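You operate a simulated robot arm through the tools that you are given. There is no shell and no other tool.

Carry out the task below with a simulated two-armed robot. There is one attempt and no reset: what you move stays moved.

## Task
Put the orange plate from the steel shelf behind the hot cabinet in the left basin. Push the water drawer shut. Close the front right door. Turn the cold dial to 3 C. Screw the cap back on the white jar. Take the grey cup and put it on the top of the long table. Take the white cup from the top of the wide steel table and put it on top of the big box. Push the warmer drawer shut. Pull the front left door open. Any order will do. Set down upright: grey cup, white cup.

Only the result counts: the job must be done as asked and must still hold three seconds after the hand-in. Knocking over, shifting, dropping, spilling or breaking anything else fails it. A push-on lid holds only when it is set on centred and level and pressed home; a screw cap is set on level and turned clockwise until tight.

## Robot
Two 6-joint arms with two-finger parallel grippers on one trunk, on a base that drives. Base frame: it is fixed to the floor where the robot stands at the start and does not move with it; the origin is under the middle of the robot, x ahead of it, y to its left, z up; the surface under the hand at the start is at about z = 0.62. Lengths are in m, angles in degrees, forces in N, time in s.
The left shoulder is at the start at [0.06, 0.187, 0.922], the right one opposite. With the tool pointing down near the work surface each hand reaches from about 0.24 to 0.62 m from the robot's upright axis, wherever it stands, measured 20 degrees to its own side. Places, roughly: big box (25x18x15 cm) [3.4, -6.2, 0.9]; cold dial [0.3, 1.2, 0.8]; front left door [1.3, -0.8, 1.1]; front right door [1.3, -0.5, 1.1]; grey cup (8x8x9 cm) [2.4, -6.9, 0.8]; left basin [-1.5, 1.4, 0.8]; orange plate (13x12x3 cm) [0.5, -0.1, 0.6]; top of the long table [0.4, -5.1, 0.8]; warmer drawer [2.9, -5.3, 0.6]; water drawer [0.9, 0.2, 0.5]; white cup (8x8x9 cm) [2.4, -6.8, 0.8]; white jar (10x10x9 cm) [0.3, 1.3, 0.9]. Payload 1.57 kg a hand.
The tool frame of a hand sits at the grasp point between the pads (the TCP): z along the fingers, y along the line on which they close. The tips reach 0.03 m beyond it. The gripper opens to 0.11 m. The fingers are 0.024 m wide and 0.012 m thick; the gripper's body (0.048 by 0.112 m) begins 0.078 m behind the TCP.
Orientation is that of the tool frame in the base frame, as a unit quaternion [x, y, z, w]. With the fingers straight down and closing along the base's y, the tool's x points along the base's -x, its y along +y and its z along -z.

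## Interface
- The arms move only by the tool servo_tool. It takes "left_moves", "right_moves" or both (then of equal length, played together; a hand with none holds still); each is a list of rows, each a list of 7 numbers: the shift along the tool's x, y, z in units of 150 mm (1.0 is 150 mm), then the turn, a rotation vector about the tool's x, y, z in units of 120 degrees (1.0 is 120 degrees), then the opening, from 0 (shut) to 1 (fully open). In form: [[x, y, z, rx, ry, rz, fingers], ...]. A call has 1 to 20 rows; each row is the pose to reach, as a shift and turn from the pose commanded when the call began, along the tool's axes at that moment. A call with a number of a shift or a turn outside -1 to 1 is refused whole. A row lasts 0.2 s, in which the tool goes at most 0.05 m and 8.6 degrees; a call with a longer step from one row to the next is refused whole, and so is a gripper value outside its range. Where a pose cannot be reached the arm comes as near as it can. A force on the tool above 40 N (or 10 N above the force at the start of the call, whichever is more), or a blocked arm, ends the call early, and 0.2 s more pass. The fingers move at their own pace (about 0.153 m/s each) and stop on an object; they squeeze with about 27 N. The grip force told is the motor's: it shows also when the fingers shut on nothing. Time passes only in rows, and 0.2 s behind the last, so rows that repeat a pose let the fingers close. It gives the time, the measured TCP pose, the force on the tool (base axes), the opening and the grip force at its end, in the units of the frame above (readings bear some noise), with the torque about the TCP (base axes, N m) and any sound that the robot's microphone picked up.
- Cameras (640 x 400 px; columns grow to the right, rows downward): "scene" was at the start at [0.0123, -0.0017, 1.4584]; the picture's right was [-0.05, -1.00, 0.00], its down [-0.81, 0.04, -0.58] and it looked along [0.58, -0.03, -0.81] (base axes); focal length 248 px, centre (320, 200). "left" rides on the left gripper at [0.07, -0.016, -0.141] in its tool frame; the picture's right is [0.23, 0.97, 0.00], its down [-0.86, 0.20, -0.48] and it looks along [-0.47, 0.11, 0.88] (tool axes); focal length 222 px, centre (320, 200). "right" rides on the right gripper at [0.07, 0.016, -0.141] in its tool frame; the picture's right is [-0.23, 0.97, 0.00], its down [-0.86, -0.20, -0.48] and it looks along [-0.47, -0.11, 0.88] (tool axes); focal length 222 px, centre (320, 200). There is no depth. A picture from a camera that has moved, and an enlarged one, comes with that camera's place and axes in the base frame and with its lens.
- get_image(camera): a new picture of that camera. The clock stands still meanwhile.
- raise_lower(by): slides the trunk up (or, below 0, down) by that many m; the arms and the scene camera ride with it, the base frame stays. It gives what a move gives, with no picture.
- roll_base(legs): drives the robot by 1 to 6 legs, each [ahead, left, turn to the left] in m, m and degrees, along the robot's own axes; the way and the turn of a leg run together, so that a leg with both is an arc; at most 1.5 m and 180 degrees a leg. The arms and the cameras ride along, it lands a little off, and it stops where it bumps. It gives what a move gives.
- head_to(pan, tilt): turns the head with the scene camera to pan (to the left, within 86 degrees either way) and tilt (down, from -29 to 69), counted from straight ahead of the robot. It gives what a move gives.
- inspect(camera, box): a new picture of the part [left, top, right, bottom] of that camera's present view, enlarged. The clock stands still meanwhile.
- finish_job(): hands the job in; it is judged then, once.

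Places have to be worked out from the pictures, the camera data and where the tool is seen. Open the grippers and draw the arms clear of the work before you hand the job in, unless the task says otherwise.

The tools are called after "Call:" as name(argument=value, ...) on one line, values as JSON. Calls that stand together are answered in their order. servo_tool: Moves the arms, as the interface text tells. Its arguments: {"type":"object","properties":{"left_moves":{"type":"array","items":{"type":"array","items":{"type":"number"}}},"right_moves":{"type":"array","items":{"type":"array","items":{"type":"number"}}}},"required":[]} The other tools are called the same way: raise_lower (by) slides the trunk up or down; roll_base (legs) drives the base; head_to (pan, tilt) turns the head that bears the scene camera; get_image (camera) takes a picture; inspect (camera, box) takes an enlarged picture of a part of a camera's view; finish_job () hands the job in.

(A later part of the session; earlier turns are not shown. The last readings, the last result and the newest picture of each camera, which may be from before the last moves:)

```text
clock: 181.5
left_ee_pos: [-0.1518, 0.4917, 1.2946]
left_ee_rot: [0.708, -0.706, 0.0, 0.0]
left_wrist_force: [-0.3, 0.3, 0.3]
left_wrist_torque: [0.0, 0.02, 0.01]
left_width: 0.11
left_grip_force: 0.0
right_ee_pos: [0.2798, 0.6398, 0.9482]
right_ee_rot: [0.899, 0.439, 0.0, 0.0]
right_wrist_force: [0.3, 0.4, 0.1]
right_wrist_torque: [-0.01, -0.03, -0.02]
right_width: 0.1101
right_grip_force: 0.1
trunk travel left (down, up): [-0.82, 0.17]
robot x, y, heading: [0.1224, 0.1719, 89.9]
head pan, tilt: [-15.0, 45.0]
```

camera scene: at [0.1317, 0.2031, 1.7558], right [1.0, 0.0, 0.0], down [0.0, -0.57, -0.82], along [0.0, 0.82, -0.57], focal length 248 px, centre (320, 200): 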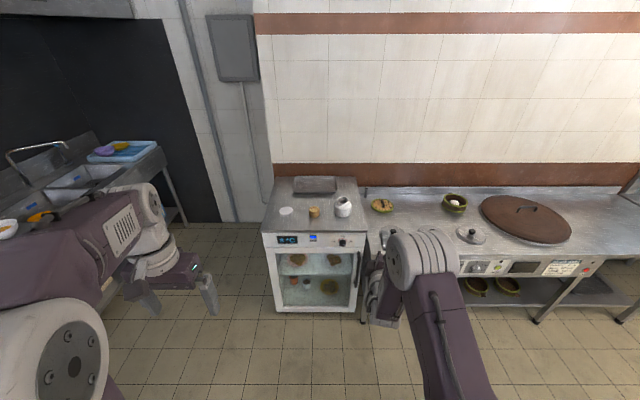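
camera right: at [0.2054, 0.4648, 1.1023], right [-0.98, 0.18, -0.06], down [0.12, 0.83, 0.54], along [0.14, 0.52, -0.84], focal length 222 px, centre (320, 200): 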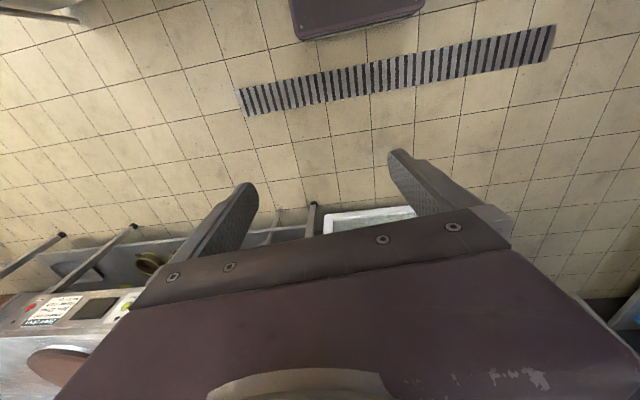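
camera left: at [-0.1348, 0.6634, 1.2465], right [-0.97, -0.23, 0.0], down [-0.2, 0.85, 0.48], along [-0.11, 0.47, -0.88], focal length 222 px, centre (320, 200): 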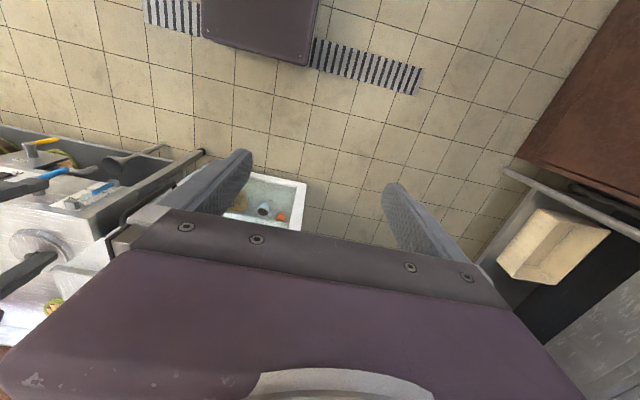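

Roll reaches −142° freely, so a +280° screwing stroke is available. I raise the right hand 15 cm clear of the jar and drive up to the cooler.

Call:
servo_tool(right_moves=[[0, 0, -0.25, 0, 0, 0, 1], [0, 0, -0.5, 0, 0, 0, 1], [0, 0, -0.75, 0, 0, 0, 1], [0, 0, -1.0, 0, 0, 0, 1]])

Call:
roll_base(legs=[[0, 0.13, 0], [0.62, 0, 0]])

Call:
head_to(pan=0, tilt=55)

Call:
get_image(camera="scene")

Call:
get_image(camera="right")

```text
clock: 182.5
left_ee_pos: [-0.1503, 0.4906, 1.2956]
left_ee_rot: [0.707, -0.707, 0.001, 0.0]
left_wrist_force: [0.3, -0.5, 0.9]
left_wrist_torque: [0.03, 0.0, -0.01]
left_width: 0.1099
left_grip_force: 0.0
right_ee_pos: [0.2802, 0.6394, 1.0986]
right_ee_rot: [0.899, 0.437, 0.0, 0.0]
right_wrist_force: [0.5, 1.0, -0.5]
right_wrist_torque: [-0.03, 0.01, 0.01]
right_width: 0.1099
right_grip_force: 0.0
trunk travel left (down, up): [-0.82, 0.17]
robot x, y, heading: [0.1274, 0.1733, 90.0]
head pan, tilt: [-15.0, 45.0]
```

```text
clock: 186.9
left_ee_pos: [-0.2784, 1.1133, 1.2963]
left_ee_rot: [-0.707, 0.708, 0.001, 0.0]
left_wrist_force: [0.3, 0.6, -0.5]
left_wrist_torque: [0.0, -0.02, 0.0]
left_width: 0.11
left_grip_force: 0.0
right_ee_pos: [0.152, 1.2598, 1.0985]
right_ee_rot: [0.9, 0.436, 0.0, -0.002]
right_wrist_force: [-0.5, -0.5, -0.4]
right_wrist_torque: [0.01, -0.02, -0.02]
right_width: 0.1099
right_grip_force: 0.0
trunk travel left (down, up): [-0.82, 0.17]
robot x, y, heading: [0.0008, 0.7978, 89.5]
head pan, tilt: [-15.0, 45.0]
```

```text
clock: 187.7
left_ee_pos: [-0.2797, 1.1154, 1.2943]
left_ee_rot: [-0.707, 0.707, 0.0, -0.001]
left_wrist_force: [0.3, 0.6, -0.5]
left_wrist_torque: [0.0, -0.01, -0.03]
left_width: 0.1099
left_grip_force: 0.0
right_ee_pos: [0.1513, 1.2615, 1.0969]
right_ee_rot: [0.9, 0.436, 0.0, 0.0]
right_wrist_force: [0.7, -0.7, 0.5]
right_wrist_torque: [0.02, 0.03, 0.02]
right_width: 0.11
right_grip_force: 0.0
trunk travel left (down, up): [-0.82, 0.17]
robot x, y, heading: [-0.0031, 0.7955, 89.9]
head pan, tilt: [0.0, 55.0]
```

```text
taken
camera scene: at [-0.0025, 0.8102, 1.7276], right [1.0, 0.0, 0.0], down [0.0, -0.82, -0.57], along [0.0, 0.57, -0.82], focal length 248 px, centre (320, 200)
```

scene: 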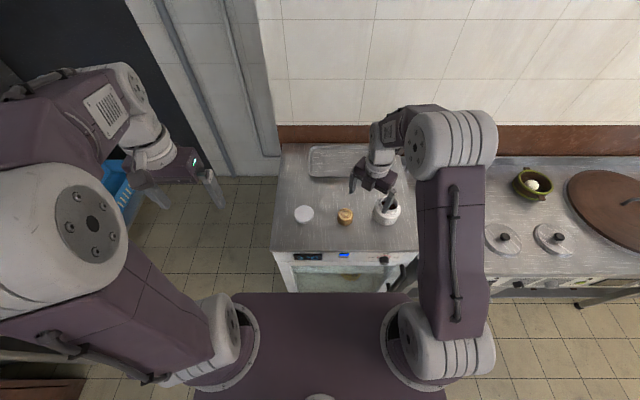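

```text
taken
camera right: at [0.2067, 1.3068, 1.2394], right [0.62, -0.78, 0.0], down [-0.69, -0.55, 0.48], along [-0.37, -0.3, -0.88], focal length 222 px, centre (320, 200)
```

right: 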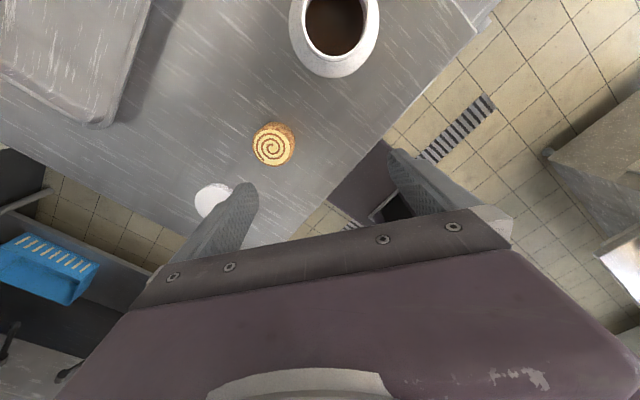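

Good view from above. I zoom in for accurate cap, roll and jar positions.

Call:
inspect(camera="scene", box=[270, 150, 430, 260])

Call:
inspect(camera="right", box=[160, 0, 420, 230])

```text
3.64 times, centred on (350, 205) of scene
camera zoom: at [-0.0025, 0.8102, 1.7276], right [1.0, 0.0, 0.0], down [0.0, -0.82, -0.57], along [0.0, 0.57, -0.82], focal length 903 px, centre (211, 182)
```

zoom: 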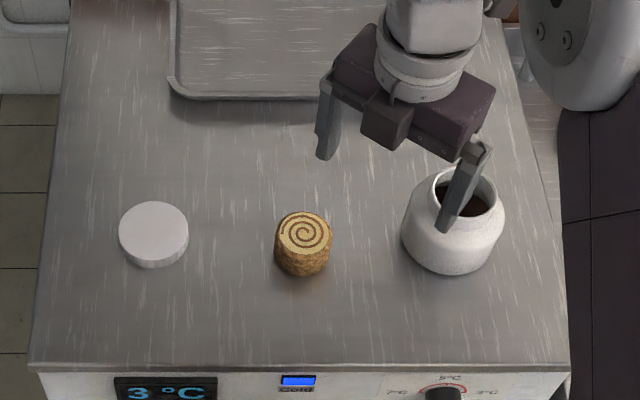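

```text
1.74 times, centred on (290, 115) of right
camera zoom: at [0.2067, 1.3068, 1.2394], right [0.62, -0.78, 0.0], down [-0.69, -0.55, 0.48], along [-0.37, -0.3, -0.88], focal length 386 px, centre (372, 348)
```

zoom: 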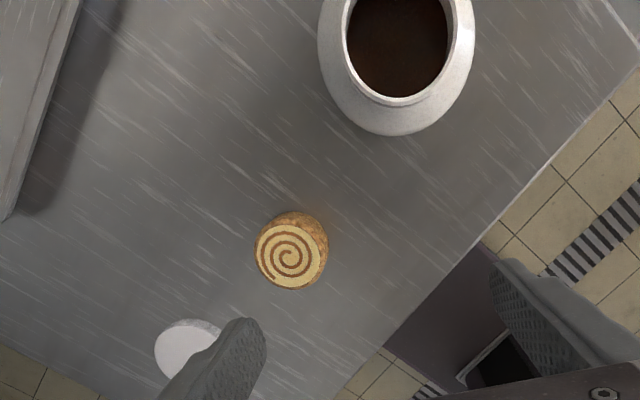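

Estimates: cap centre (−0.064, 1.325), top z≈0.90; jar neck (0.254, 1.322), top z≈0.97; table top z≈0.88. I move the right hand above the cap, staying high over the roll.

Call:
servo_tool(right_moves=[[-0.07, -0.17, 0, 0, 0, 0, 1], [-0.14, -0.345, 0, 0, 0, 0, 1], [-0.21, -0.52, 0, 0, 0, 0, 1], [-0.28, -0.695, 0, 0, 0, 0, 1]])

Call:
servo_tool(right_moves=[[-0.07, -0.17, 0.1, 0, 0, 0, 1], [-0.14, -0.345, 0.22, 0, 0, 0, 1], [-0.21, -0.52, 0.35, 0, 0, 0, 1], [-0.277, -0.695, 0.5, 0, 0, 0, 1]])

Call:
get_image(camera="right")

Call:
get_image(camera="scene")

```text
clock: 188.7
left_ee_pos: [-0.2802, 1.1144, 1.2944]
left_ee_rot: [0.707, -0.707, 0.0, 0.0]
left_wrist_force: [0.1, 0.4, -0.6]
left_wrist_torque: [0.03, -0.01, 0.0]
left_width: 0.11
left_grip_force: 0.1
right_ee_pos: [0.0422, 1.2919, 1.0975]
right_ee_rot: [0.9, 0.435, 0.0, 0.0]
right_wrist_force: [0.4, -0.2, 0.4]
right_wrist_torque: [0.01, 0.0, -0.01]
right_width: 0.1102
right_grip_force: 0.0
trunk travel left (down, up): [-0.82, 0.17]
robot x, y, heading: [-0.0068, 0.7915, 90.1]
head pan, tilt: [0.0, 55.0]
```

```text
clock: 189.7
left_ee_pos: [-0.2802, 1.1137, 1.2942]
left_ee_rot: [-0.707, 0.707, -0.001, -0.001]
left_wrist_force: [0.4, -0.5, 0.0]
left_wrist_torque: [-0.04, 0.0, 0.0]
left_width: 0.1102
left_grip_force: 0.1
right_ee_pos: [-0.0641, 1.3254, 1.023]
right_ee_rot: [0.9, 0.435, 0.0, 0.0]
right_wrist_force: [0.8, -0.6, 0.2]
right_wrist_torque: [-0.01, -0.04, 0.01]
right_width: 0.1101
right_grip_force: 0.1
trunk travel left (down, up): [-0.82, 0.17]
robot x, y, heading: [-0.0003, 0.7958, 90.2]
head pan, tilt: [0.0, 55.0]
```

```text
taken
camera right: at [-0.0105, 1.3708, 1.1641], right [0.62, -0.78, 0.0], down [-0.69, -0.55, 0.48], along [-0.37, -0.3, -0.88], focal length 222 px, centre (320, 200)
```

right: 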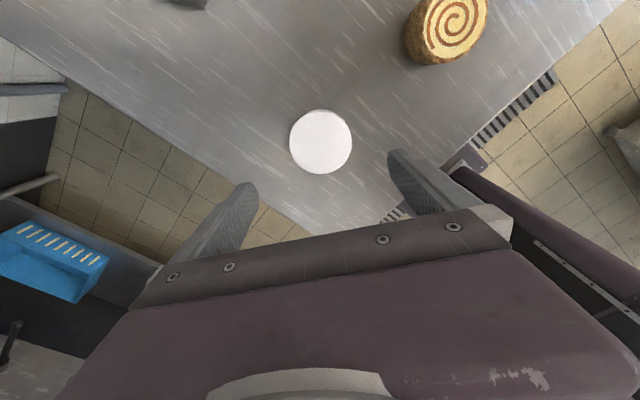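

```text
taken
camera scene: at [-0.0037, 0.8107, 1.7276], right [1.0, 0.0, 0.0], down [0.0, -0.82, -0.57], along [0.0, 0.57, -0.82], focal length 248 px, centre (320, 200)
```

scene: 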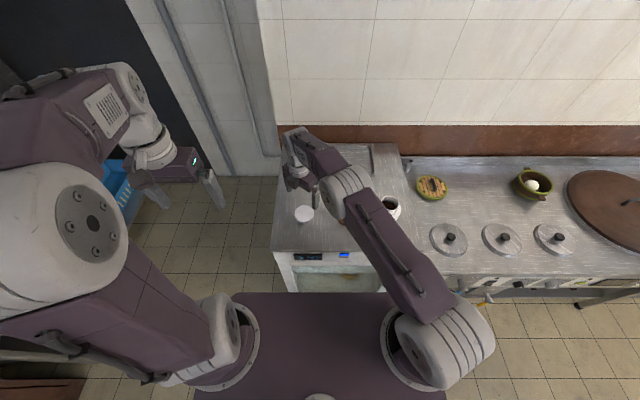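

The cap is nearly centred under the hand (about 7 mm off toward the camera side). I correct that and descend to z≈0.93.

Call:
servo_tool(right_moves=[[0.044, 0, 0.1, 0, 0, 0, 1], [0.044, 0, 0.25, 0, 0, 0, 1], [0.044, 0, 0.4, 0, 0, 0, 1], [0.044, 0, 0.55, 0, 0, 0, 1], [0.044, 0, 0.62, 0, 0, 0, 1]])

Call:
get_image(camera="right")

```text
clock: 190.9
left_ee_pos: [-0.2791, 1.114, 1.2944]
left_ee_rot: [0.707, -0.707, 0.0, 0.001]
left_wrist_force: [-0.4, -0.3, -0.1]
left_wrist_torque: [0.02, 0.04, 0.0]
left_width: 0.1101
left_grip_force: 0.1
right_ee_pos: [-0.0579, 1.324, 0.9316]
right_ee_rot: [0.9, 0.436, 0.0, 0.0]
right_wrist_force: [-0.8, -0.3, 0.0]
right_wrist_torque: [0.03, 0.03, 0.02]
right_width: 0.1101
right_grip_force: 0.0
right hand out of reach, approached as far as the arm can: row 4, 5
trunk travel left (down, up): [-0.82, 0.17]
robot x, y, heading: [-0.0041, 0.7939, 89.9]
head pan, tilt: [0.0, 55.0]
```

```text
taken
camera right: at [-0.0022, 1.3697, 1.0728], right [0.62, -0.78, 0.0], down [-0.69, -0.55, 0.48], along [-0.37, -0.3, -0.88], focal length 222 px, centre (320, 200)
```

right: 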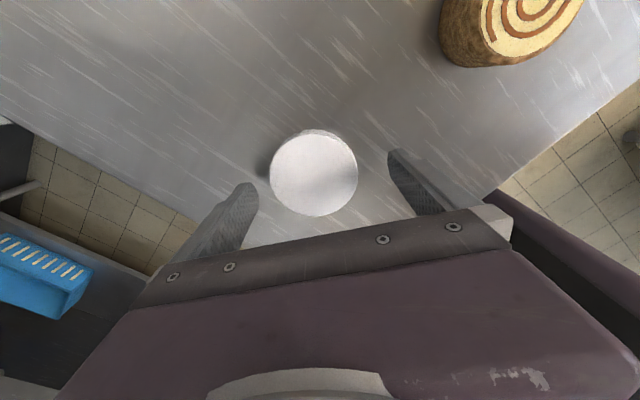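

The arm is at the edge of its reach here. I raise the hand, shift the base 9 cm left and 4 cm ahead, and re-centre over the cap.

Call:
servo_tool(right_moves=[[0, 0, -0.25, 0, 0, 0, 1], [0, 0, -0.5, 0, 0, 0, 1], [0, 0, -0.7, 0, 0, 0, 1]])

Call:
roll_base(legs=[[0.04, 0.09, 0]])

```text
clock: 191.7
left_ee_pos: [-0.2788, 1.1139, 1.2949]
left_ee_rot: [0.708, -0.707, 0.0, 0.0]
left_wrist_force: [1.2, 0.6, 0.0]
left_wrist_torque: [-0.03, -0.01, -0.03]
left_width: 0.1099
left_grip_force: 0.0
right_ee_pos: [-0.0558, 1.3255, 1.0377]
right_ee_rot: [0.9, 0.436, 0.0, 0.0]
right_wrist_force: [0.2, 0.7, 0.7]
right_wrist_torque: [-0.01, -0.01, -0.01]
right_width: 0.11
right_grip_force: 0.0
trunk travel left (down, up): [-0.82, 0.17]
robot x, y, heading: [-0.0016, 0.7966, 90.0]
head pan, tilt: [0.0, 55.0]
```

```text
clock: 192.8
left_ee_pos: [-0.3669, 1.1528, 1.297]
left_ee_rot: [-0.707, 0.708, 0.0, 0.0]
left_wrist_force: [-0.1, -0.6, 0.1]
left_wrist_torque: [0.0, -0.01, -0.01]
left_width: 0.1099
left_grip_force: 0.0
right_ee_pos: [-0.1436, 1.3632, 1.0378]
right_ee_rot: [0.901, 0.435, 0.0, -0.001]
right_wrist_force: [0.7, -0.1, -0.1]
right_wrist_torque: [0.02, -0.02, 0.03]
right_width: 0.1098
right_grip_force: 0.0
trunk travel left (down, up): [-0.82, 0.17]
robot x, y, heading: [-0.0926, 0.8318, 89.8]
head pan, tilt: [0.0, 55.0]
```

Now I move the hand back over the cap at z≈1.0 and look.

Call:
servo_tool(right_moves=[[0.06, 0.19, 0.08, 0, 0, 0, 1], [0.12, 0.38, 0.17, 0, 0, 0, 1], [0.177, 0.567, 0.253, 0, 0, 0, 1], [0.177, 0.567, 0.253, 0, 0, 0, 1]])

Call:
get_image(camera="right")

```text
clock: 193.8
left_ee_pos: [-0.3704, 1.1545, 1.2958]
left_ee_rot: [-0.706, 0.708, 0.0, 0.0]
left_wrist_force: [1.2, -0.3, -0.2]
left_wrist_torque: [0.02, 0.0, -0.02]
left_width: 0.1102
left_grip_force: 0.1
right_ee_pos: [-0.0621, 1.3323, 0.999]
right_ee_rot: [0.9, 0.435, 0.0, 0.001]
right_wrist_force: [-0.1, 0.4, 0.8]
right_wrist_torque: [0.01, 0.02, 0.02]
right_width: 0.1103
right_grip_force: 0.2
trunk travel left (down, up): [-0.82, 0.17]
robot x, y, heading: [-0.0906, 0.8362, 89.8]
head pan, tilt: [0.0, 55.0]
```

```text
taken
camera right: at [-0.0071, 1.378, 1.1404], right [0.62, -0.78, 0.0], down [-0.69, -0.55, 0.48], along [-0.37, -0.3, -0.88], focal length 222 px, centre (320, 200)
```

right: 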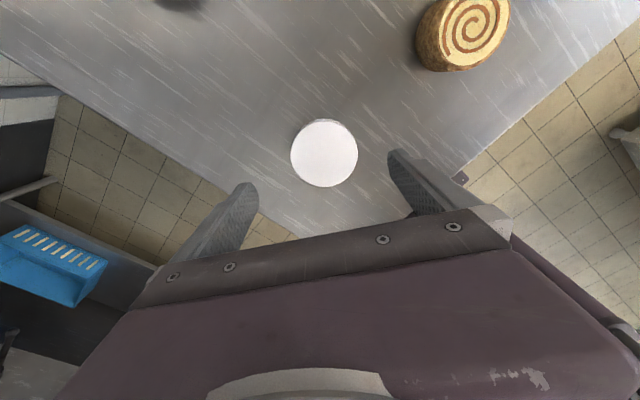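

Cap centre is 4 mm off along the closing line and 2 mm across; cap top at z≈0.895. I correct and descend to TCP z≈0.913.

Call:
servo_tool(right_moves=[[-0.016, 0.027, 0.15, 0, 0, 0, 1], [-0.016, 0.027, 0.3, 0, 0, 0, 1], [-0.016, 0.027, 0.45, 0, 0, 0, 1], [-0.016, 0.027, 0.52, 0, 0, 0, 1], [-0.016, 0.027, 0.573, 0, 0, 0, 1]])

Call:
get_image(camera="right")

```text
clock: 195.0
left_ee_pos: [-0.3678, 1.154, 1.294]
left_ee_rot: [-0.706, 0.708, 0.001, 0.001]
left_wrist_force: [0.4, 0.7, 0.7]
left_wrist_torque: [-0.01, 0.02, -0.01]
left_width: 0.1099
left_grip_force: 0.0
right_ee_pos: [-0.0626, 1.3283, 0.913]
right_ee_rot: [0.9, 0.435, 0.0, 0.0]
right_wrist_force: [-0.4, -0.1, 0.1]
right_wrist_torque: [0.01, 0.0, 0.02]
right_width: 0.11
right_grip_force: 0.1
trunk travel left (down, up): [-0.82, 0.17]
robot x, y, heading: [-0.0937, 0.832, 89.8]
head pan, tilt: [0.0, 55.0]
```

```text
taken
camera right: at [-0.0058, 1.3735, 1.0542], right [0.62, -0.78, 0.0], down [-0.69, -0.55, 0.48], along [-0.37, -0.3, -0.88], focal length 222 px, centre (320, 200)
```

right: 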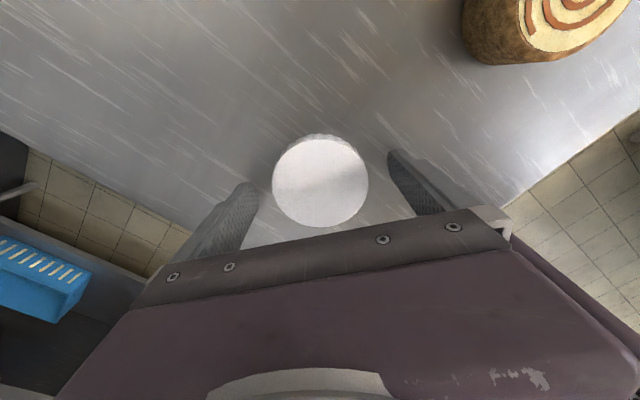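

Fingertips are beside the cap, some 12 mm below its top. I close the gripper here.

Call:
servo_tool(right_moves=[[0, 0, 0, 0, 0, 0, 0.7], [0, 0, 0, 0, 0, 0, 0.4], [0, 0, 0, 0, 0, 0, 0.4], [0, 0, 0, 0, 0, 0, 0.4]])

Call:
get_image(camera="right")

```text
clock: 196.0
left_ee_pos: [-0.3683, 1.1543, 1.296]
left_ee_rot: [-0.706, 0.708, 0.0, 0.0]
left_wrist_force: [-0.1, 0.3, 0.2]
left_wrist_torque: [-0.03, -0.02, 0.02]
left_width: 0.11
left_grip_force: 0.0
right_ee_pos: [-0.062, 1.3283, 0.9125]
right_ee_rot: [0.901, 0.435, 0.0, 0.0]
right_wrist_force: [-0.4, 0.6, 0.2]
right_wrist_torque: [0.0, 0.0, -0.01]
right_width: 0.0746
right_grip_force: 27.4
trunk travel left (down, up): [-0.82, 0.17]
robot x, y, heading: [-0.0893, 0.8324, 89.9]
head pan, tilt: [0.0, 55.0]
```

```text
taken
camera right: at [-0.0058, 1.3734, 1.0543], right [0.62, -0.78, 0.0], down [-0.69, -0.55, 0.48], along [-0.37, -0.3, -0.88], focal length 222 px, centre (320, 200)
```

right: 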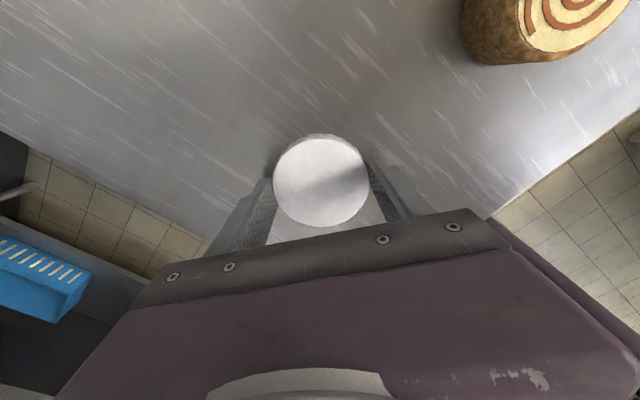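

The cap is gripped (74.6 mm). I lift it 12 cm straight up.

Call:
servo_tool(right_moves=[[0, 0, -0.2, 0, 0, 0, 0.4], [0, 0, -0.4, 0, 0, 0, 0.4], [0, 0, -0.6, 0, 0, 0, 0.4], [0, 0, -0.8, 0, 0, 0, 0.4]])

Call:
get_image(camera="right")

Call:
inspect(camera="scene", box=[270, 130, 430, 260])

```text
clock: 197.0
left_ee_pos: [-0.3685, 1.1531, 1.2951]
left_ee_rot: [-0.706, 0.708, 0.001, 0.001]
left_wrist_force: [0.1, 0.4, 0.1]
left_wrist_torque: [0.02, -0.02, 0.05]
left_width: 0.11
left_grip_force: 0.0
right_ee_pos: [-0.0625, 1.3272, 1.0333]
right_ee_rot: [0.9, 0.435, 0.0, 0.0]
right_wrist_force: [-0.2, 0.1, -0.3]
right_wrist_torque: [-0.01, 0.03, -0.01]
right_width: 0.0744
right_grip_force: 27.4
trunk travel left (down, up): [-0.82, 0.17]
robot x, y, heading: [-0.0906, 0.8369, 90.1]
head pan, tilt: [0.0, 55.0]
```

```text
taken
camera right: at [-0.0069, 1.3728, 1.1749], right [0.62, -0.78, 0.0], down [-0.69, -0.55, 0.48], along [-0.37, -0.3, -0.88], focal length 222 px, centre (320, 200)
```

right: 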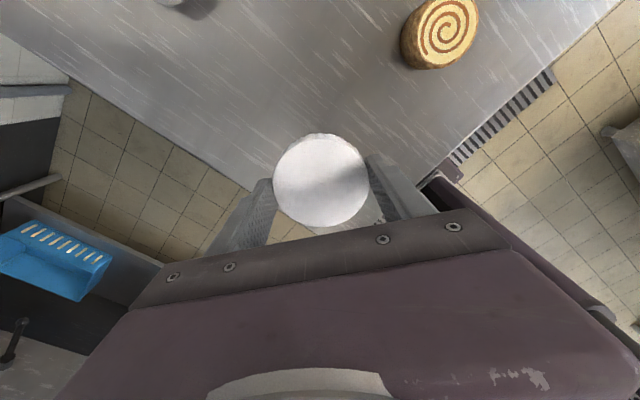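

```text
3.08 times, centred on (350, 195) of scene
camera zoom: at [-0.0929, 0.8486, 1.7275], right [1.0, 0.0, 0.0], down [0.0, -0.82, -0.57], along [0.0, 0.57, -0.82], focal length 764 px, centre (228, 215)
```

zoom: 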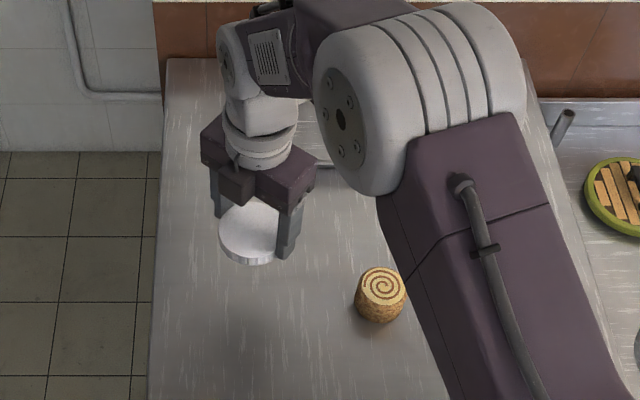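

Cap held level. I shift the base 20 cm right so the jar is well within reach.

Call:
roll_base(legs=[[0, -0.2, 0]])

Call:
get_image(camera="scene")

Call:
get_image(camera="right")

```text
clock: 198.6
left_ee_pos: [-0.1716, 1.1542, 1.2946]
left_ee_rot: [-0.707, 0.708, -0.001, 0.001]
left_wrist_force: [0.1, -0.4, -1.0]
left_wrist_torque: [0.04, 0.01, 0.0]
left_width: 0.1099
left_grip_force: 0.0
right_ee_pos: [0.1342, 1.328, 1.0327]
right_ee_rot: [0.9, 0.436, 0.001, 0.0]
right_wrist_force: [-0.5, -0.1, 0.0]
right_wrist_torque: [-0.01, -0.01, 0.01]
right_width: 0.0745
right_grip_force: 27.3
trunk travel left (down, up): [-0.82, 0.17]
robot x, y, heading: [0.1084, 0.8333, 90.2]
head pan, tilt: [0.0, 55.0]
```

```text
taken
camera scene: at [0.1025, 0.8494, 1.7275], right [1.0, 0.0, 0.0], down [0.0, -0.82, -0.57], along [0.0, 0.57, -0.82], focal length 248 px, centre (320, 200)
```

scene: 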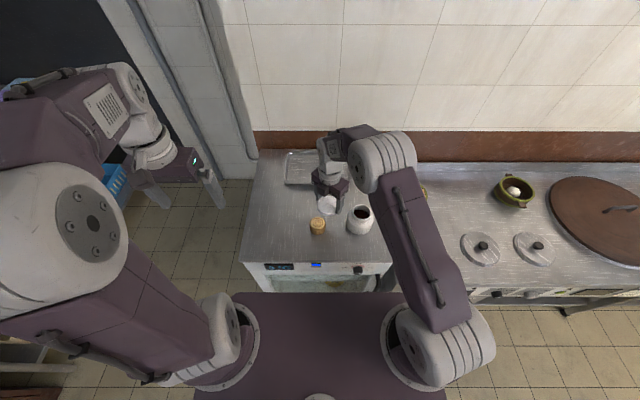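

```text
taken
camera right: at [0.1893, 1.3733, 1.1746], right [0.62, -0.78, 0.0], down [-0.69, -0.55, 0.48], along [-0.37, -0.3, -0.88], focal length 222 px, centre (320, 200)
```

right: 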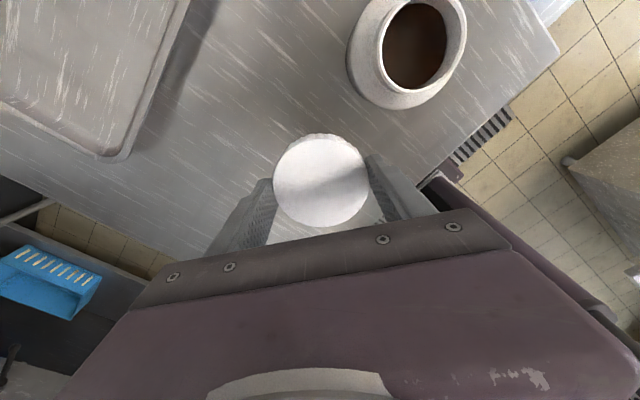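

Both cameras see the jar's open neck. I zoom in on both to fix its centre.

Call:
inspect(camera="right", box=[320, 0, 520, 125])

Call:
inspect(camera="scene", box=[300, 170, 420, 260])

```text
3.20 times, centred on (420, 62) of right
camera zoom: at [0.1893, 1.3733, 1.1746], right [0.62, -0.78, 0.0], down [-0.69, -0.55, 0.48], along [-0.37, -0.3, -0.88], focal length 711 px, centre (0, 640)
```

zoom: 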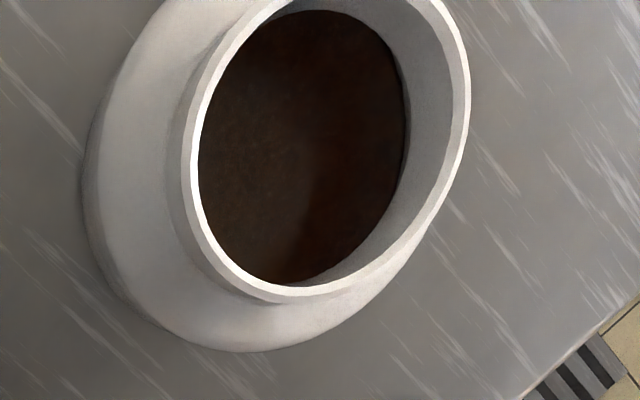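

```text
4.44 times, centred on (360, 215) of scene
camera zoom: at [0.1025, 0.8494, 1.7275], right [1.0, 0.0, 0.0], down [0.0, -0.82, -0.57], along [0.0, 0.57, -0.82], focal length 1104 px, centre (142, 133)
```

zoom: 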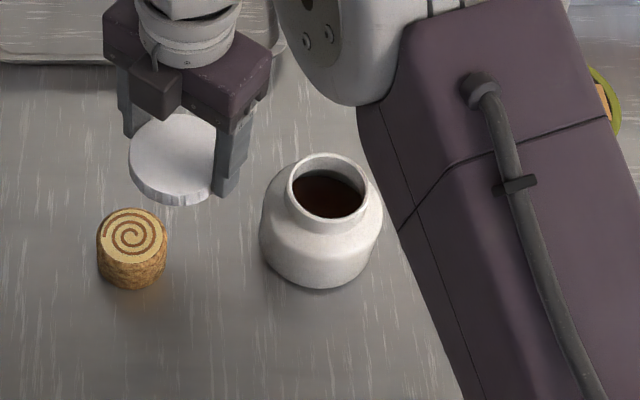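

Jar neck centre comes out at about (0.257, 1.329), rim z≈0.968. I move the cap over it, with 2.5 cm clearance.

Call:
servo_tool(right_moves=[[0.125, 0.16, -0.05, 0, 0, 0, 0.4], [0.25, 0.32, -0.05, 0, 0, 0, 0.4], [0.375, 0.48, -0.05, 0, 0, 0, 0.4], [0.497, 0.636, -0.05, 0, 0, 0, 0.4], [0.497, 0.636, 0, 0, 0, 0, 0.4]])

Call:
inspect(camera="scene", box=[300, 170, 420, 260])

Call:
get_image(camera="right")

```text
clock: 199.8
left_ee_pos: [-0.1699, 1.1539, 1.2947]
left_ee_rot: [-0.707, 0.707, 0.0, 0.0]
left_wrist_force: [0.1, 0.1, -0.2]
left_wrist_torque: [0.0, -0.01, 0.0]
left_width: 0.1102
left_grip_force: 0.0
right_ee_pos: [0.2568, 1.3262, 1.0322]
right_ee_rot: [0.9, 0.436, 0.0, -0.001]
right_wrist_force: [-0.1, -0.2, 0.3]
right_wrist_torque: [0.0, 0.0, 0.0]
right_width: 0.0746
right_grip_force: 27.3
trunk travel left (down, up): [-0.82, 0.17]
robot x, y, heading: [0.1069, 0.8357, 89.7]
head pan, tilt: [0.0, 55.0]
```

```text
4.44 times, centred on (360, 215) of scene
camera zoom: at [0.1055, 0.8496, 1.7276], right [1.0, 0.0, 0.0], down [0.0, -0.82, -0.57], along [0.0, 0.57, -0.82], focal length 1104 px, centre (142, 133)
```

zoom: 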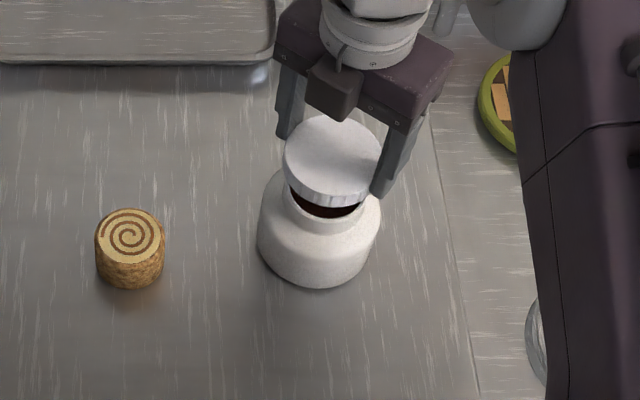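

```text
taken
camera right: at [0.3122, 1.3727, 1.1743], right [0.62, -0.78, 0.0], down [-0.69, -0.55, 0.48], along [-0.37, -0.3, -0.88], focal length 222 px, centre (320, 200)
```

right: 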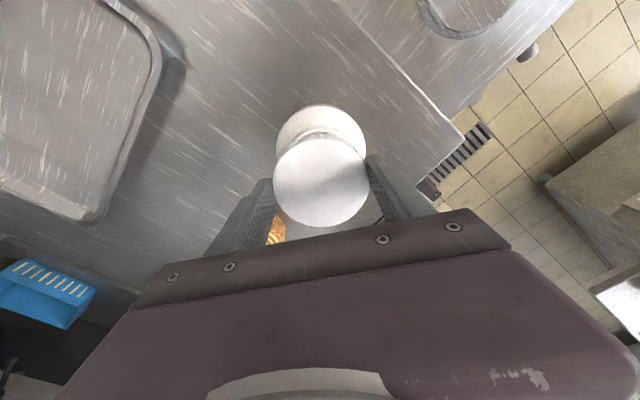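

In this one image cap and jar are concentric within about 1–2 mm. I lower 2 cm, then probe for contact in small steps.

Call:
servo_tool(right_moves=[[0, 0, 0.04, 0, 0, 0, 0.4], [0, 0, 0.08, 0, 0, 0, 0.4], [0, 0, 0.12, 0, 0, 0, 0.4], [0, 0, 0.12, 0, 0, 0, 0.4]])

Call:
inspect(camera="scene", box=[300, 170, 420, 260])

```text
clock: 200.8
left_ee_pos: [-0.1689, 1.1533, 1.2954]
left_ee_rot: [-0.707, 0.707, -0.001, 0.0]
left_wrist_force: [0.6, 0.3, -0.9]
left_wrist_torque: [0.02, -0.01, 0.02]
left_width: 0.1097
left_grip_force: 0.0
right_ee_pos: [0.2576, 1.3255, 1.0151]
right_ee_rot: [0.9, 0.436, 0.001, -0.001]
right_wrist_force: [0.5, -0.3, -0.5]
right_wrist_torque: [0.0, -0.01, -0.02]
right_width: 0.0743
right_grip_force: 27.4
trunk travel left (down, up): [-0.82, 0.17]
robot x, y, heading: [0.1056, 0.8371, 90.0]
head pan, tilt: [0.0, 55.0]
```

```text
4.44 times, centred on (360, 215) of scene
camera zoom: at [0.1068, 0.8492, 1.7276], right [1.0, 0.0, 0.0], down [0.0, -0.82, -0.57], along [0.0, 0.57, -0.82], focal length 1104 px, centre (142, 133)
```

zoom: 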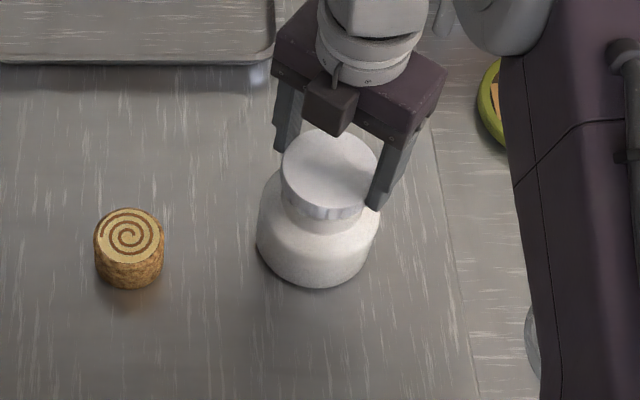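

Alignment still looks right. I lower further in 4 mm steps and watch the vertical force.

Call:
servo_tool(right_moves=[[0, 0, 0.013, 0, 0, 0, 0.4], [0, 0, 0.027, 0, 0, 0, 0.4], [0, 0, 0.04, 0, 0, 0, 0.4], [0, 0, 0.053, 0, 0, 0, 0.4], [0, 0, 0.053, 0, 0, 0, 0.4]])

```text
clock: 202.0
left_ee_pos: [-0.1695, 1.1534, 1.2944]
left_ee_rot: [-0.707, 0.707, 0.0, 0.0]
left_wrist_force: [0.0, -0.2, -0.4]
left_wrist_torque: [0.0, 0.04, 0.01]
left_width: 0.1099
left_grip_force: 0.0
right_ee_pos: [0.2574, 1.3272, 1.0068]
right_ee_rot: [0.9, 0.436, -0.001, 0.0]
right_wrist_force: [-0.2, 0.5, 0.4]
right_wrist_torque: [0.03, 0.02, -0.03]
right_width: 0.0741
right_grip_force: 27.0
trunk travel left (down, up): [-0.82, 0.17]
robot x, y, heading: [0.1079, 0.8363, 90.0]
head pan, tilt: [0.0, 55.0]
```

No contact yet; I continue down another 12 mm in small steps.

Call:
servo_tool(right_moves=[[0, 0, 0.013, 0, 0, 0, 0.4], [0, 0, 0.027, 0, 0, 0, 0.4], [0, 0, 0.04, 0, 0, 0, 0.4], [0, 0, 0.053, 0, 0, 0, 0.4], [0, 0, 0.067, 0, 0, 0, 0.4], [0, 0, 0.08, 0, 0, 0, 0.4], [0, 0, 0.08, 0, 0, 0, 0.4]])

Call:
inspect(camera="scene", box=[300, 170, 420, 260])

```text
clock: 203.6
left_ee_pos: [-0.1705, 1.1547, 1.2953]
left_ee_rot: [-0.707, 0.707, 0.0, 0.0]
left_wrist_force: [0.1, -0.1, 0.8]
left_wrist_torque: [0.01, 0.0, -0.01]
left_width: 0.1099
left_grip_force: 0.1
right_ee_pos: [0.2571, 1.3275, 0.9947]
right_ee_rot: [0.9, 0.436, 0.0, 0.0]
right_wrist_force: [-0.1, 0.1, -0.3]
right_wrist_torque: [0.01, 0.0, -0.01]
right_width: 0.0745
right_grip_force: 27.2
trunk travel left (down, up): [-0.82, 0.17]
robot x, y, heading: [0.1081, 0.8352, 90.0]
head pan, tilt: [0.0, 55.0]
```

```text
4.44 times, centred on (360, 215) of scene
camera zoom: at [0.1066, 0.8493, 1.7276], right [1.0, 0.0, 0.0], down [0.0, -0.82, -0.57], along [0.0, 0.57, -0.82], focal length 1104 px, centre (142, 133)
```

zoom: 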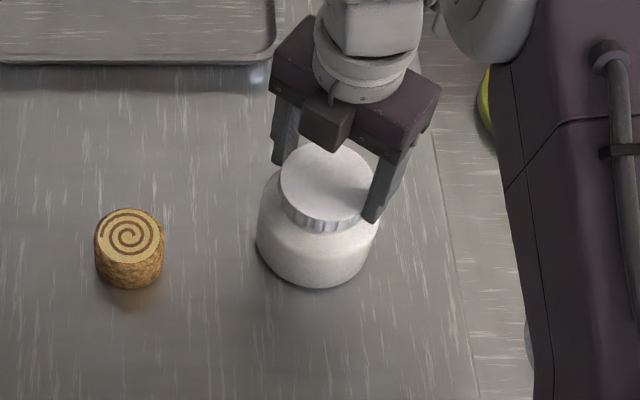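

The cap is now sliding over the neck without contact force. I lower on in 2 mm steps until it meets the thread.

Call:
servo_tool(right_moves=[[0, 0, 0.013, 0, 0, 0, 0.4], [0, 0, 0.027, 0, 0, 0, 0.4], [0, 0, 0.04, 0, 0, 0, 0.4], [0, 0, 0.04, 0, 0, 0, 0.4]])

```text
clock: 204.6
left_ee_pos: [-0.1698, 1.1546, 1.296]
left_ee_rot: [-0.707, 0.707, -0.001, 0.0]
left_wrist_force: [-0.3, 0.0, -0.4]
left_wrist_torque: [-0.01, -0.01, -0.03]
left_width: 0.1101
left_grip_force: 0.0
right_ee_pos: [0.2574, 1.3276, 0.9901]
right_ee_rot: [0.9, 0.437, 0.001, -0.001]
right_wrist_force: [2.2, 2.2, 7.3]
right_wrist_torque: [-0.14, -0.1, -0.03]
right_width: 0.0744
right_grip_force: 27.3
trunk travel left (down, up): [-0.82, 0.17]
robot x, y, heading: [0.107, 0.8337, 90.3]
head pan, tilt: [0.0, 55.0]
```

The cap touches with 7 N, nearly centred. I now turn clockwise (+ about the tool axis) by 112°, turning about the cap's own axis with light downward pressure.

Call:
servo_tool(right_moves=[[0.0002, -0.0024, 0.002, 0, 0, 0.0667, 0.4], [0.0007, -0.0048, 0.003, 0, 0, 0.1333, 0.4], [0.0015, -0.007, 0.004, 0, 0, 0.2, 0.4], [0.0026, -0.0092, 0.005, 0, 0, 0.2667, 0.4], [0.004, -0.0111, 0.006, 0, 0, 0.3333, 0.4], [0.0057, -0.0129, 0.007, 0, 0, 0.4, 0.4], [0.0076, -0.0143, 0.008, 0, 0, 0.4667, 0.4], [0.0097, -0.0156, 0.009, 0, 0, 0.5333, 0.4], [0.012, -0.0165, 0.01, 0, 0, 0.6, 0.4], [0.0143, -0.017, 0.011, 0, 0, 0.6667, 0.4], [0.0167, -0.0173, 0.012, 0, 0, 0.7333, 0.4], [0.0191, -0.0172, 0.012, 0, 0, 0.8, 0.4], [0.0215, -0.0168, 0.012, 0, 0, 0.8667, 0.4], [0.0238, -0.016, 0.012, 0, 0, 0.9333, 0.4]])

Call:
inspect(camera="scene", box=[300, 170, 420, 260])

```text
clock: 207.6
left_ee_pos: [-0.1715, 1.1523, 1.2957]
left_ee_rot: [0.707, -0.707, 0.0, -0.001]
left_wrist_force: [-0.9, -0.1, -0.2]
left_wrist_torque: [0.0, 0.03, 0.0]
left_width: 0.1099
left_grip_force: 0.1
right_ee_pos: [0.2563, 1.3305, 0.9887]
right_ee_rot: [0.864, -0.504, 0.0, -0.001]
right_wrist_force: [-5.4, -2.8, 9.3]
right_wrist_torque: [-0.09, 0.23, 0.02]
right_width: 0.0745
right_grip_force: 26.8
trunk travel left (down, up): [-0.82, 0.17]
robot x, y, heading: [0.1106, 0.8339, 89.6]
head pan, tilt: [0.0, 55.0]
```

```text
4.44 times, centred on (360, 215) of scene
camera zoom: at [0.1046, 0.8471, 1.7276], right [1.0, 0.0, 0.0], down [0.0, -0.82, -0.57], along [0.0, 0.57, -0.82], focal length 1104 px, centre (142, 133)
```

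zoom: 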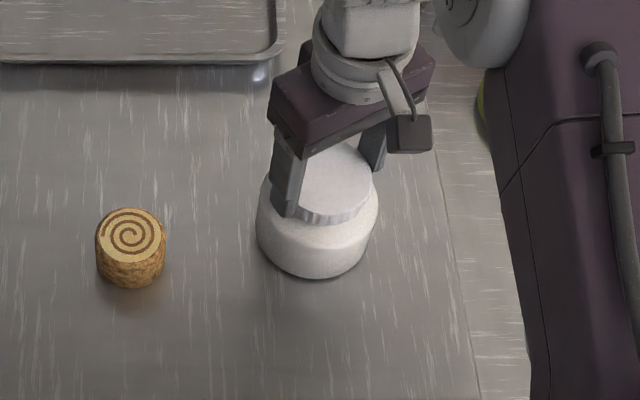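

The jar may have shifted slightly; lateral force is 6 N. I look more closely before going on.

Call:
inspect(camera="scene", box=[340, 180, 400, 240])

Call:
get_image(camera="right")

```text
6.67 times, centred on (370, 210) of scene
camera zoom: at [0.1046, 0.8471, 1.7276], right [1.0, 0.0, 0.0], down [0.0, -0.82, -0.57], along [0.0, 0.57, -0.82], focal length 1656 px, centre (-13, 133)
```

zoom: 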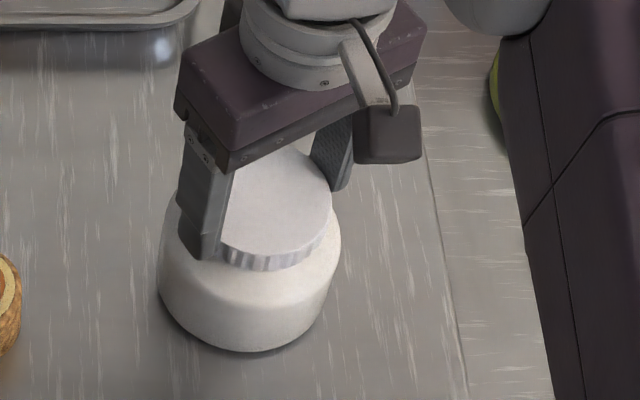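

```text
taken
camera right: at [0.2762, 1.2627, 1.1295], right [-0.96, -0.28, 0.0], down [-0.25, 0.84, 0.48], along [-0.13, 0.46, -0.88], focal length 222 px, centre (320, 200)
```

right: 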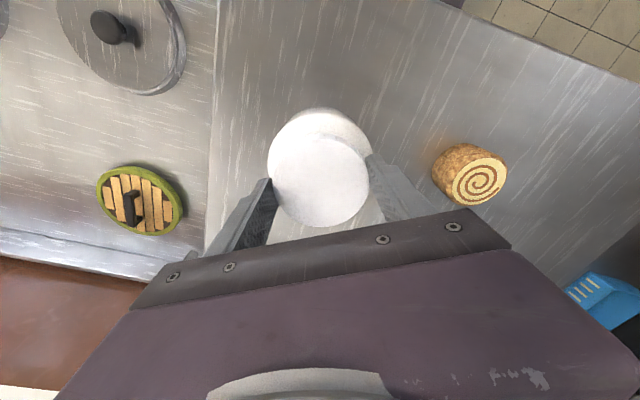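

The cap went down about 1.4 mm during this turn and stays level and centred (contact centroid within 1 cm), so the thread seems to be catching. I continue clockwise another 112°, easing the side force.

Call:
servo_tool(right_moves=[[0.0002, 0.007, 0.001, 0, 0, 0.0667, 0.4], [0.0007, 0.0042, 0.002, 0, 0, 0.1333, 0.4], [0.0015, 0.002, 0.003, 0, 0, 0.2, 0.4], [0.0026, -0.0002, 0.004, 0, 0, 0.2667, 0.4], [0.004, -0.002, 0.005, 0, 0, 0.3333, 0.4], [0.0057, -0.004, 0.006, 0, 0, 0.4, 0.4], [0.0076, -0.005, 0.007, 0, 0, 0.4667, 0.4], [0.0097, -0.0066, 0.008, 0, 0, 0.5333, 0.4], [0.012, -0.0075, 0.009, 0, 0, 0.6, 0.4], [0.0143, -0.008, 0.01, 0, 0, 0.6667, 0.4], [0.0167, -0.0083, 0.011, 0, 0, 0.7333, 0.4], [0.0191, -0.0082, 0.012, 0, 0, 0.8, 0.4], [0.0215, -0.0078, 0.012, 0, 0, 0.8667, 0.4], [0.0238, -0.007, 0.012, 0, 0, 0.9333, 0.4]])

Call:
inspect(camera="scene", box=[340, 180, 400, 240])

```text
clock: 210.6
left_ee_pos: [-0.1712, 1.1531, 1.2942]
left_ee_rot: [-0.707, 0.707, -0.001, 0.001]
left_wrist_force: [-0.3, -0.2, -0.4]
left_wrist_torque: [-0.01, -0.02, 0.0]
left_width: 0.11
left_grip_force: 0.0
right_ee_pos: [0.2592, 1.3286, 0.9865]
right_ee_rot: [-0.065, 0.998, 0.002, 0.002]
right_wrist_force: [-6.1, 11.5, 24.1]
right_wrist_torque: [0.37, 0.03, 0.07]
right_width: 0.0744
right_grip_force: 26.7
trunk travel left (down, up): [-0.82, 0.17]
robot x, y, heading: [0.1065, 0.8376, 89.8]
head pan, tilt: [0.0, 55.0]
```

```text
6.67 times, centred on (370, 210) of scene
camera zoom: at [0.1036, 0.8484, 1.7276], right [1.0, 0.0, 0.0], down [0.0, -0.82, -0.57], along [0.0, 0.57, -0.82], focal length 1656 px, centre (-13, 133)
```

zoom: 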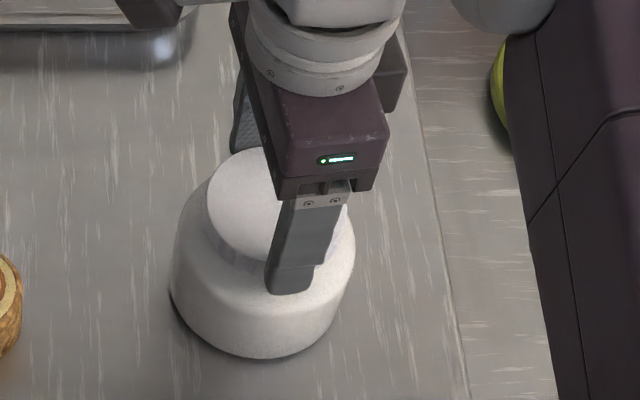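

Vertical force has risen to 24 N while the cap sank 2 mm more. As a test of the thread I turn a further 80° with no added push: if it is threading, the push force should drop.

Call:
servo_tool(right_moves=[[0.0036, 0.006, 0, 0, 0, 0.0667, 0.4], [0.004, 0.004, 0, 0, 0, 0.1333, 0.4], [0.005, 0.0025, 0, 0, 0, 0.2, 0.4], [0.006, 0.001, 0, 0, 0, 0.2667, 0.4], [0.007, 0, 0, 0, 0, 0.3333, 0.4], [0.008, -0.001, 0, 0, 0, 0.4, 0.4], [0.0095, -0.0025, 0, 0, 0, 0.4667, 0.4], [0.011, -0.003, 0, 0, 0, 0.5333, 0.4], [0.013, -0.004, 0, 0, 0, 0.6, 0.4], [0.0145, -0.0045, 0, 0, 0, 0.6667, 0.4]])

Call:
inspect(camera="scene", box=[340, 180, 400, 240])

```text
clock: 212.8
left_ee_pos: [-0.1699, 1.1532, 1.2951]
left_ee_rot: [0.707, -0.707, -0.001, -0.001]
left_wrist_force: [0.3, 0.9, 0.2]
left_wrist_torque: [-0.03, -0.01, 0.0]
left_width: 0.1101
left_grip_force: 0.1
right_ee_pos: [0.2584, 1.3257, 0.9845]
right_ee_rot: [0.591, 0.807, 0.0, 0.001]
right_wrist_force: [0.9, -1.5, 5.8]
right_wrist_torque: [-0.17, 0.02, 0.22]
right_width: 0.0744
right_grip_force: 26.9
trunk travel left (down, up): [-0.82, 0.17]
robot x, y, heading: [0.1054, 0.8303, 90.1]
head pan, tilt: [0.0, 55.0]
```

```text
6.67 times, centred on (370, 210) of scene
camera zoom: at [0.1066, 0.8478, 1.7275], right [1.0, 0.0, 0.0], down [0.0, -0.82, -0.57], along [0.0, 0.57, -0.82], focal length 1656 px, centre (-13, 133)
```

zoom: 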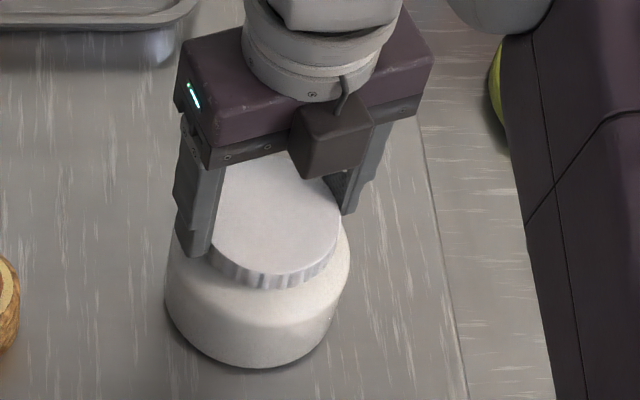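

The push force dropped to 6 N while the cap sank another 2 mm with 0.22 N m of torque: the thread is pulling it down. I open, wind the hand back and regrip for more turns.

Call:
servo_tool(right_moves=[[0, 0, 0, 0, 0, 0, 1], [0, 0, 0, 0, 0, 0, 1], [0.013, 0, 0, 0, 0, 0, 1], [0.013, 0, 0, 0, 0, -0.0667, 1], [0.013, 0, 0, 0, 0, -0.1333, 1], [0.013, 0, 0, 0, 0, -0.2, 1], [0.013, 0, 0, 0, 0, -0.2667, 1], [0.013, 0, 0, 0, 0, -0.3333, 1], [0.013, 0, 0, 0, 0, -0.4, 1], [0.013, 0, 0, 0, 0, -0.4667, 1], [0.013, 0, 0, 0, 0, -0.5333, 1], [0.013, 0, 0, 0, 0, -0.6, 1], [0.013, 0, 0, 0, 0, -0.6667, 1], [0.013, 0, 0, 0, 0, -0.7333, 1], [0.013, 0, 0, 0, 0, -0.8, 1], [0.013, 0, 0, 0, 0, -0.8667, 1], [0.013, 0, 0, 0, 0, -0.9333, 1]])

Call:
servo_tool(right_moves=[[0, 0, 0, 0, 0, -0.0667, 1], [0, 0, 0, 0, 0, -0.1333, 1], [0, 0, 0, 0, 0, -0.2, 1], [0, 0, 0, 0, 0, -0.2667, 1], [0, 0, 0, 0, 0, -0.3333, 1], [0, 0, 0, 0, 0, -0.4, 1], [0, 0, 0, 0, 0, -0.4667, 1], [0, 0, 0, 0, 0, -0.5333, 1], [0, 0, 0, 0, 0, -0.6, 1], [0, 0, 0, 0, 0, -0.6667, 1], [0, 0, 0, 0, 0, -0.7333, 1], [0, 0, 0, 0, 0, -0.8, 1], [0, 0, 0, 0, 0, -0.8667, 1], [0, 0, 0, 0, 0, -0.9333, 1]])

Call:
get_image(camera="right")

Call:
inspect(camera="scene", box=[340, 180, 400, 240])

```text
clock: 216.4
left_ee_pos: [-0.1696, 1.1532, 1.2954]
left_ee_rot: [0.708, -0.707, 0.0, 0.0]
left_wrist_force: [0.5, 0.3, -0.4]
left_wrist_torque: [-0.01, -0.01, -0.01]
left_width: 0.1101
left_grip_force: 0.0
right_ee_pos: [0.2582, 1.3294, 0.9854]
right_ee_rot: [-0.34, 0.94, 0.0, 0.0]
right_wrist_force: [0.4, 0.1, 0.1]
right_wrist_torque: [0.04, -0.03, 0.03]
right_width: 0.11
right_grip_force: 0.1
trunk travel left (down, up): [-0.82, 0.17]
robot x, y, heading: [0.105, 0.8362, 90.0]
head pan, tilt: [0.0, 55.0]
```

```text
clock: 219.4
left_ee_pos: [-0.1703, 1.1541, 1.2951]
left_ee_rot: [-0.707, 0.707, -0.001, 0.001]
left_wrist_force: [-0.8, -0.5, -0.2]
left_wrist_torque: [-0.04, 0.02, -0.02]
left_width: 0.1099
left_grip_force: 0.1
right_ee_pos: [0.2577, 1.3299, 0.9853]
right_ee_rot: [0.97, -0.244, 0.0, 0.0]
right_wrist_force: [-0.5, -0.7, -1.1]
right_wrist_torque: [-0.04, 0.0, 0.03]
right_width: 0.11
right_grip_force: 0.1
trunk travel left (down, up): [-0.82, 0.17]
robot x, y, heading: [0.1052, 0.8343, 90.1]
head pan, tilt: [0.0, 55.0]
```

```text
taken
camera right: at [0.3111, 1.2831, 1.1272], right [-0.66, -0.75, 0.0], down [-0.66, 0.58, 0.48], along [-0.36, 0.32, -0.88], focal length 222 px, centre (320, 200)
```

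right: 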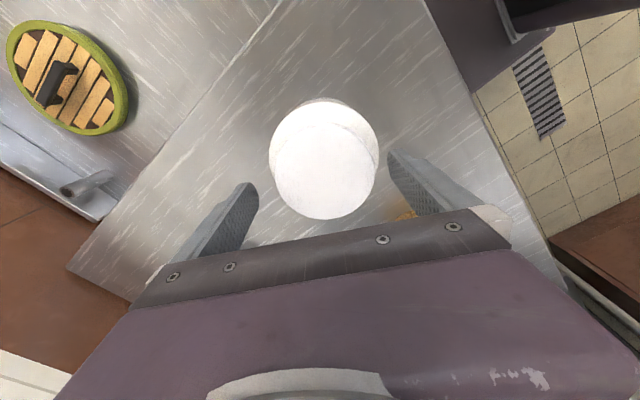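

```text
6.67 times, centred on (370, 210) of scene
camera zoom: at [0.1066, 0.8493, 1.7276], right [1.0, 0.0, 0.0], down [0.0, -0.82, -0.57], along [0.0, 0.57, -0.82], focal length 1656 px, centre (-13, 133)
```

zoom: 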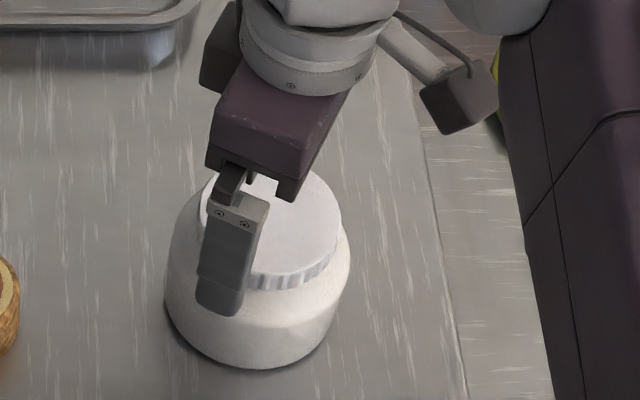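

The cap sits level on the jar. I zoom in on the right camera to get its true centre before regripping.

Call:
inspect(camera="right", box=[220, 80, 430, 240])

```text
2.50 times, centred on (325, 160) of right
camera zoom: at [0.3111, 1.2831, 1.1272], right [-0.66, -0.75, 0.0], down [-0.66, 0.58, 0.48], along [-0.36, 0.32, -0.88], focal length 555 px, centre (308, 300)
```

zoom: 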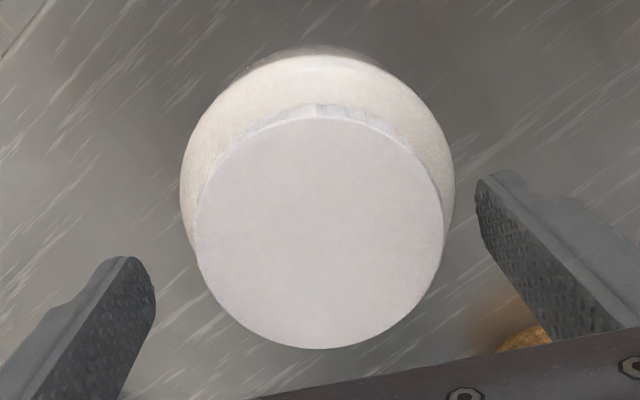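

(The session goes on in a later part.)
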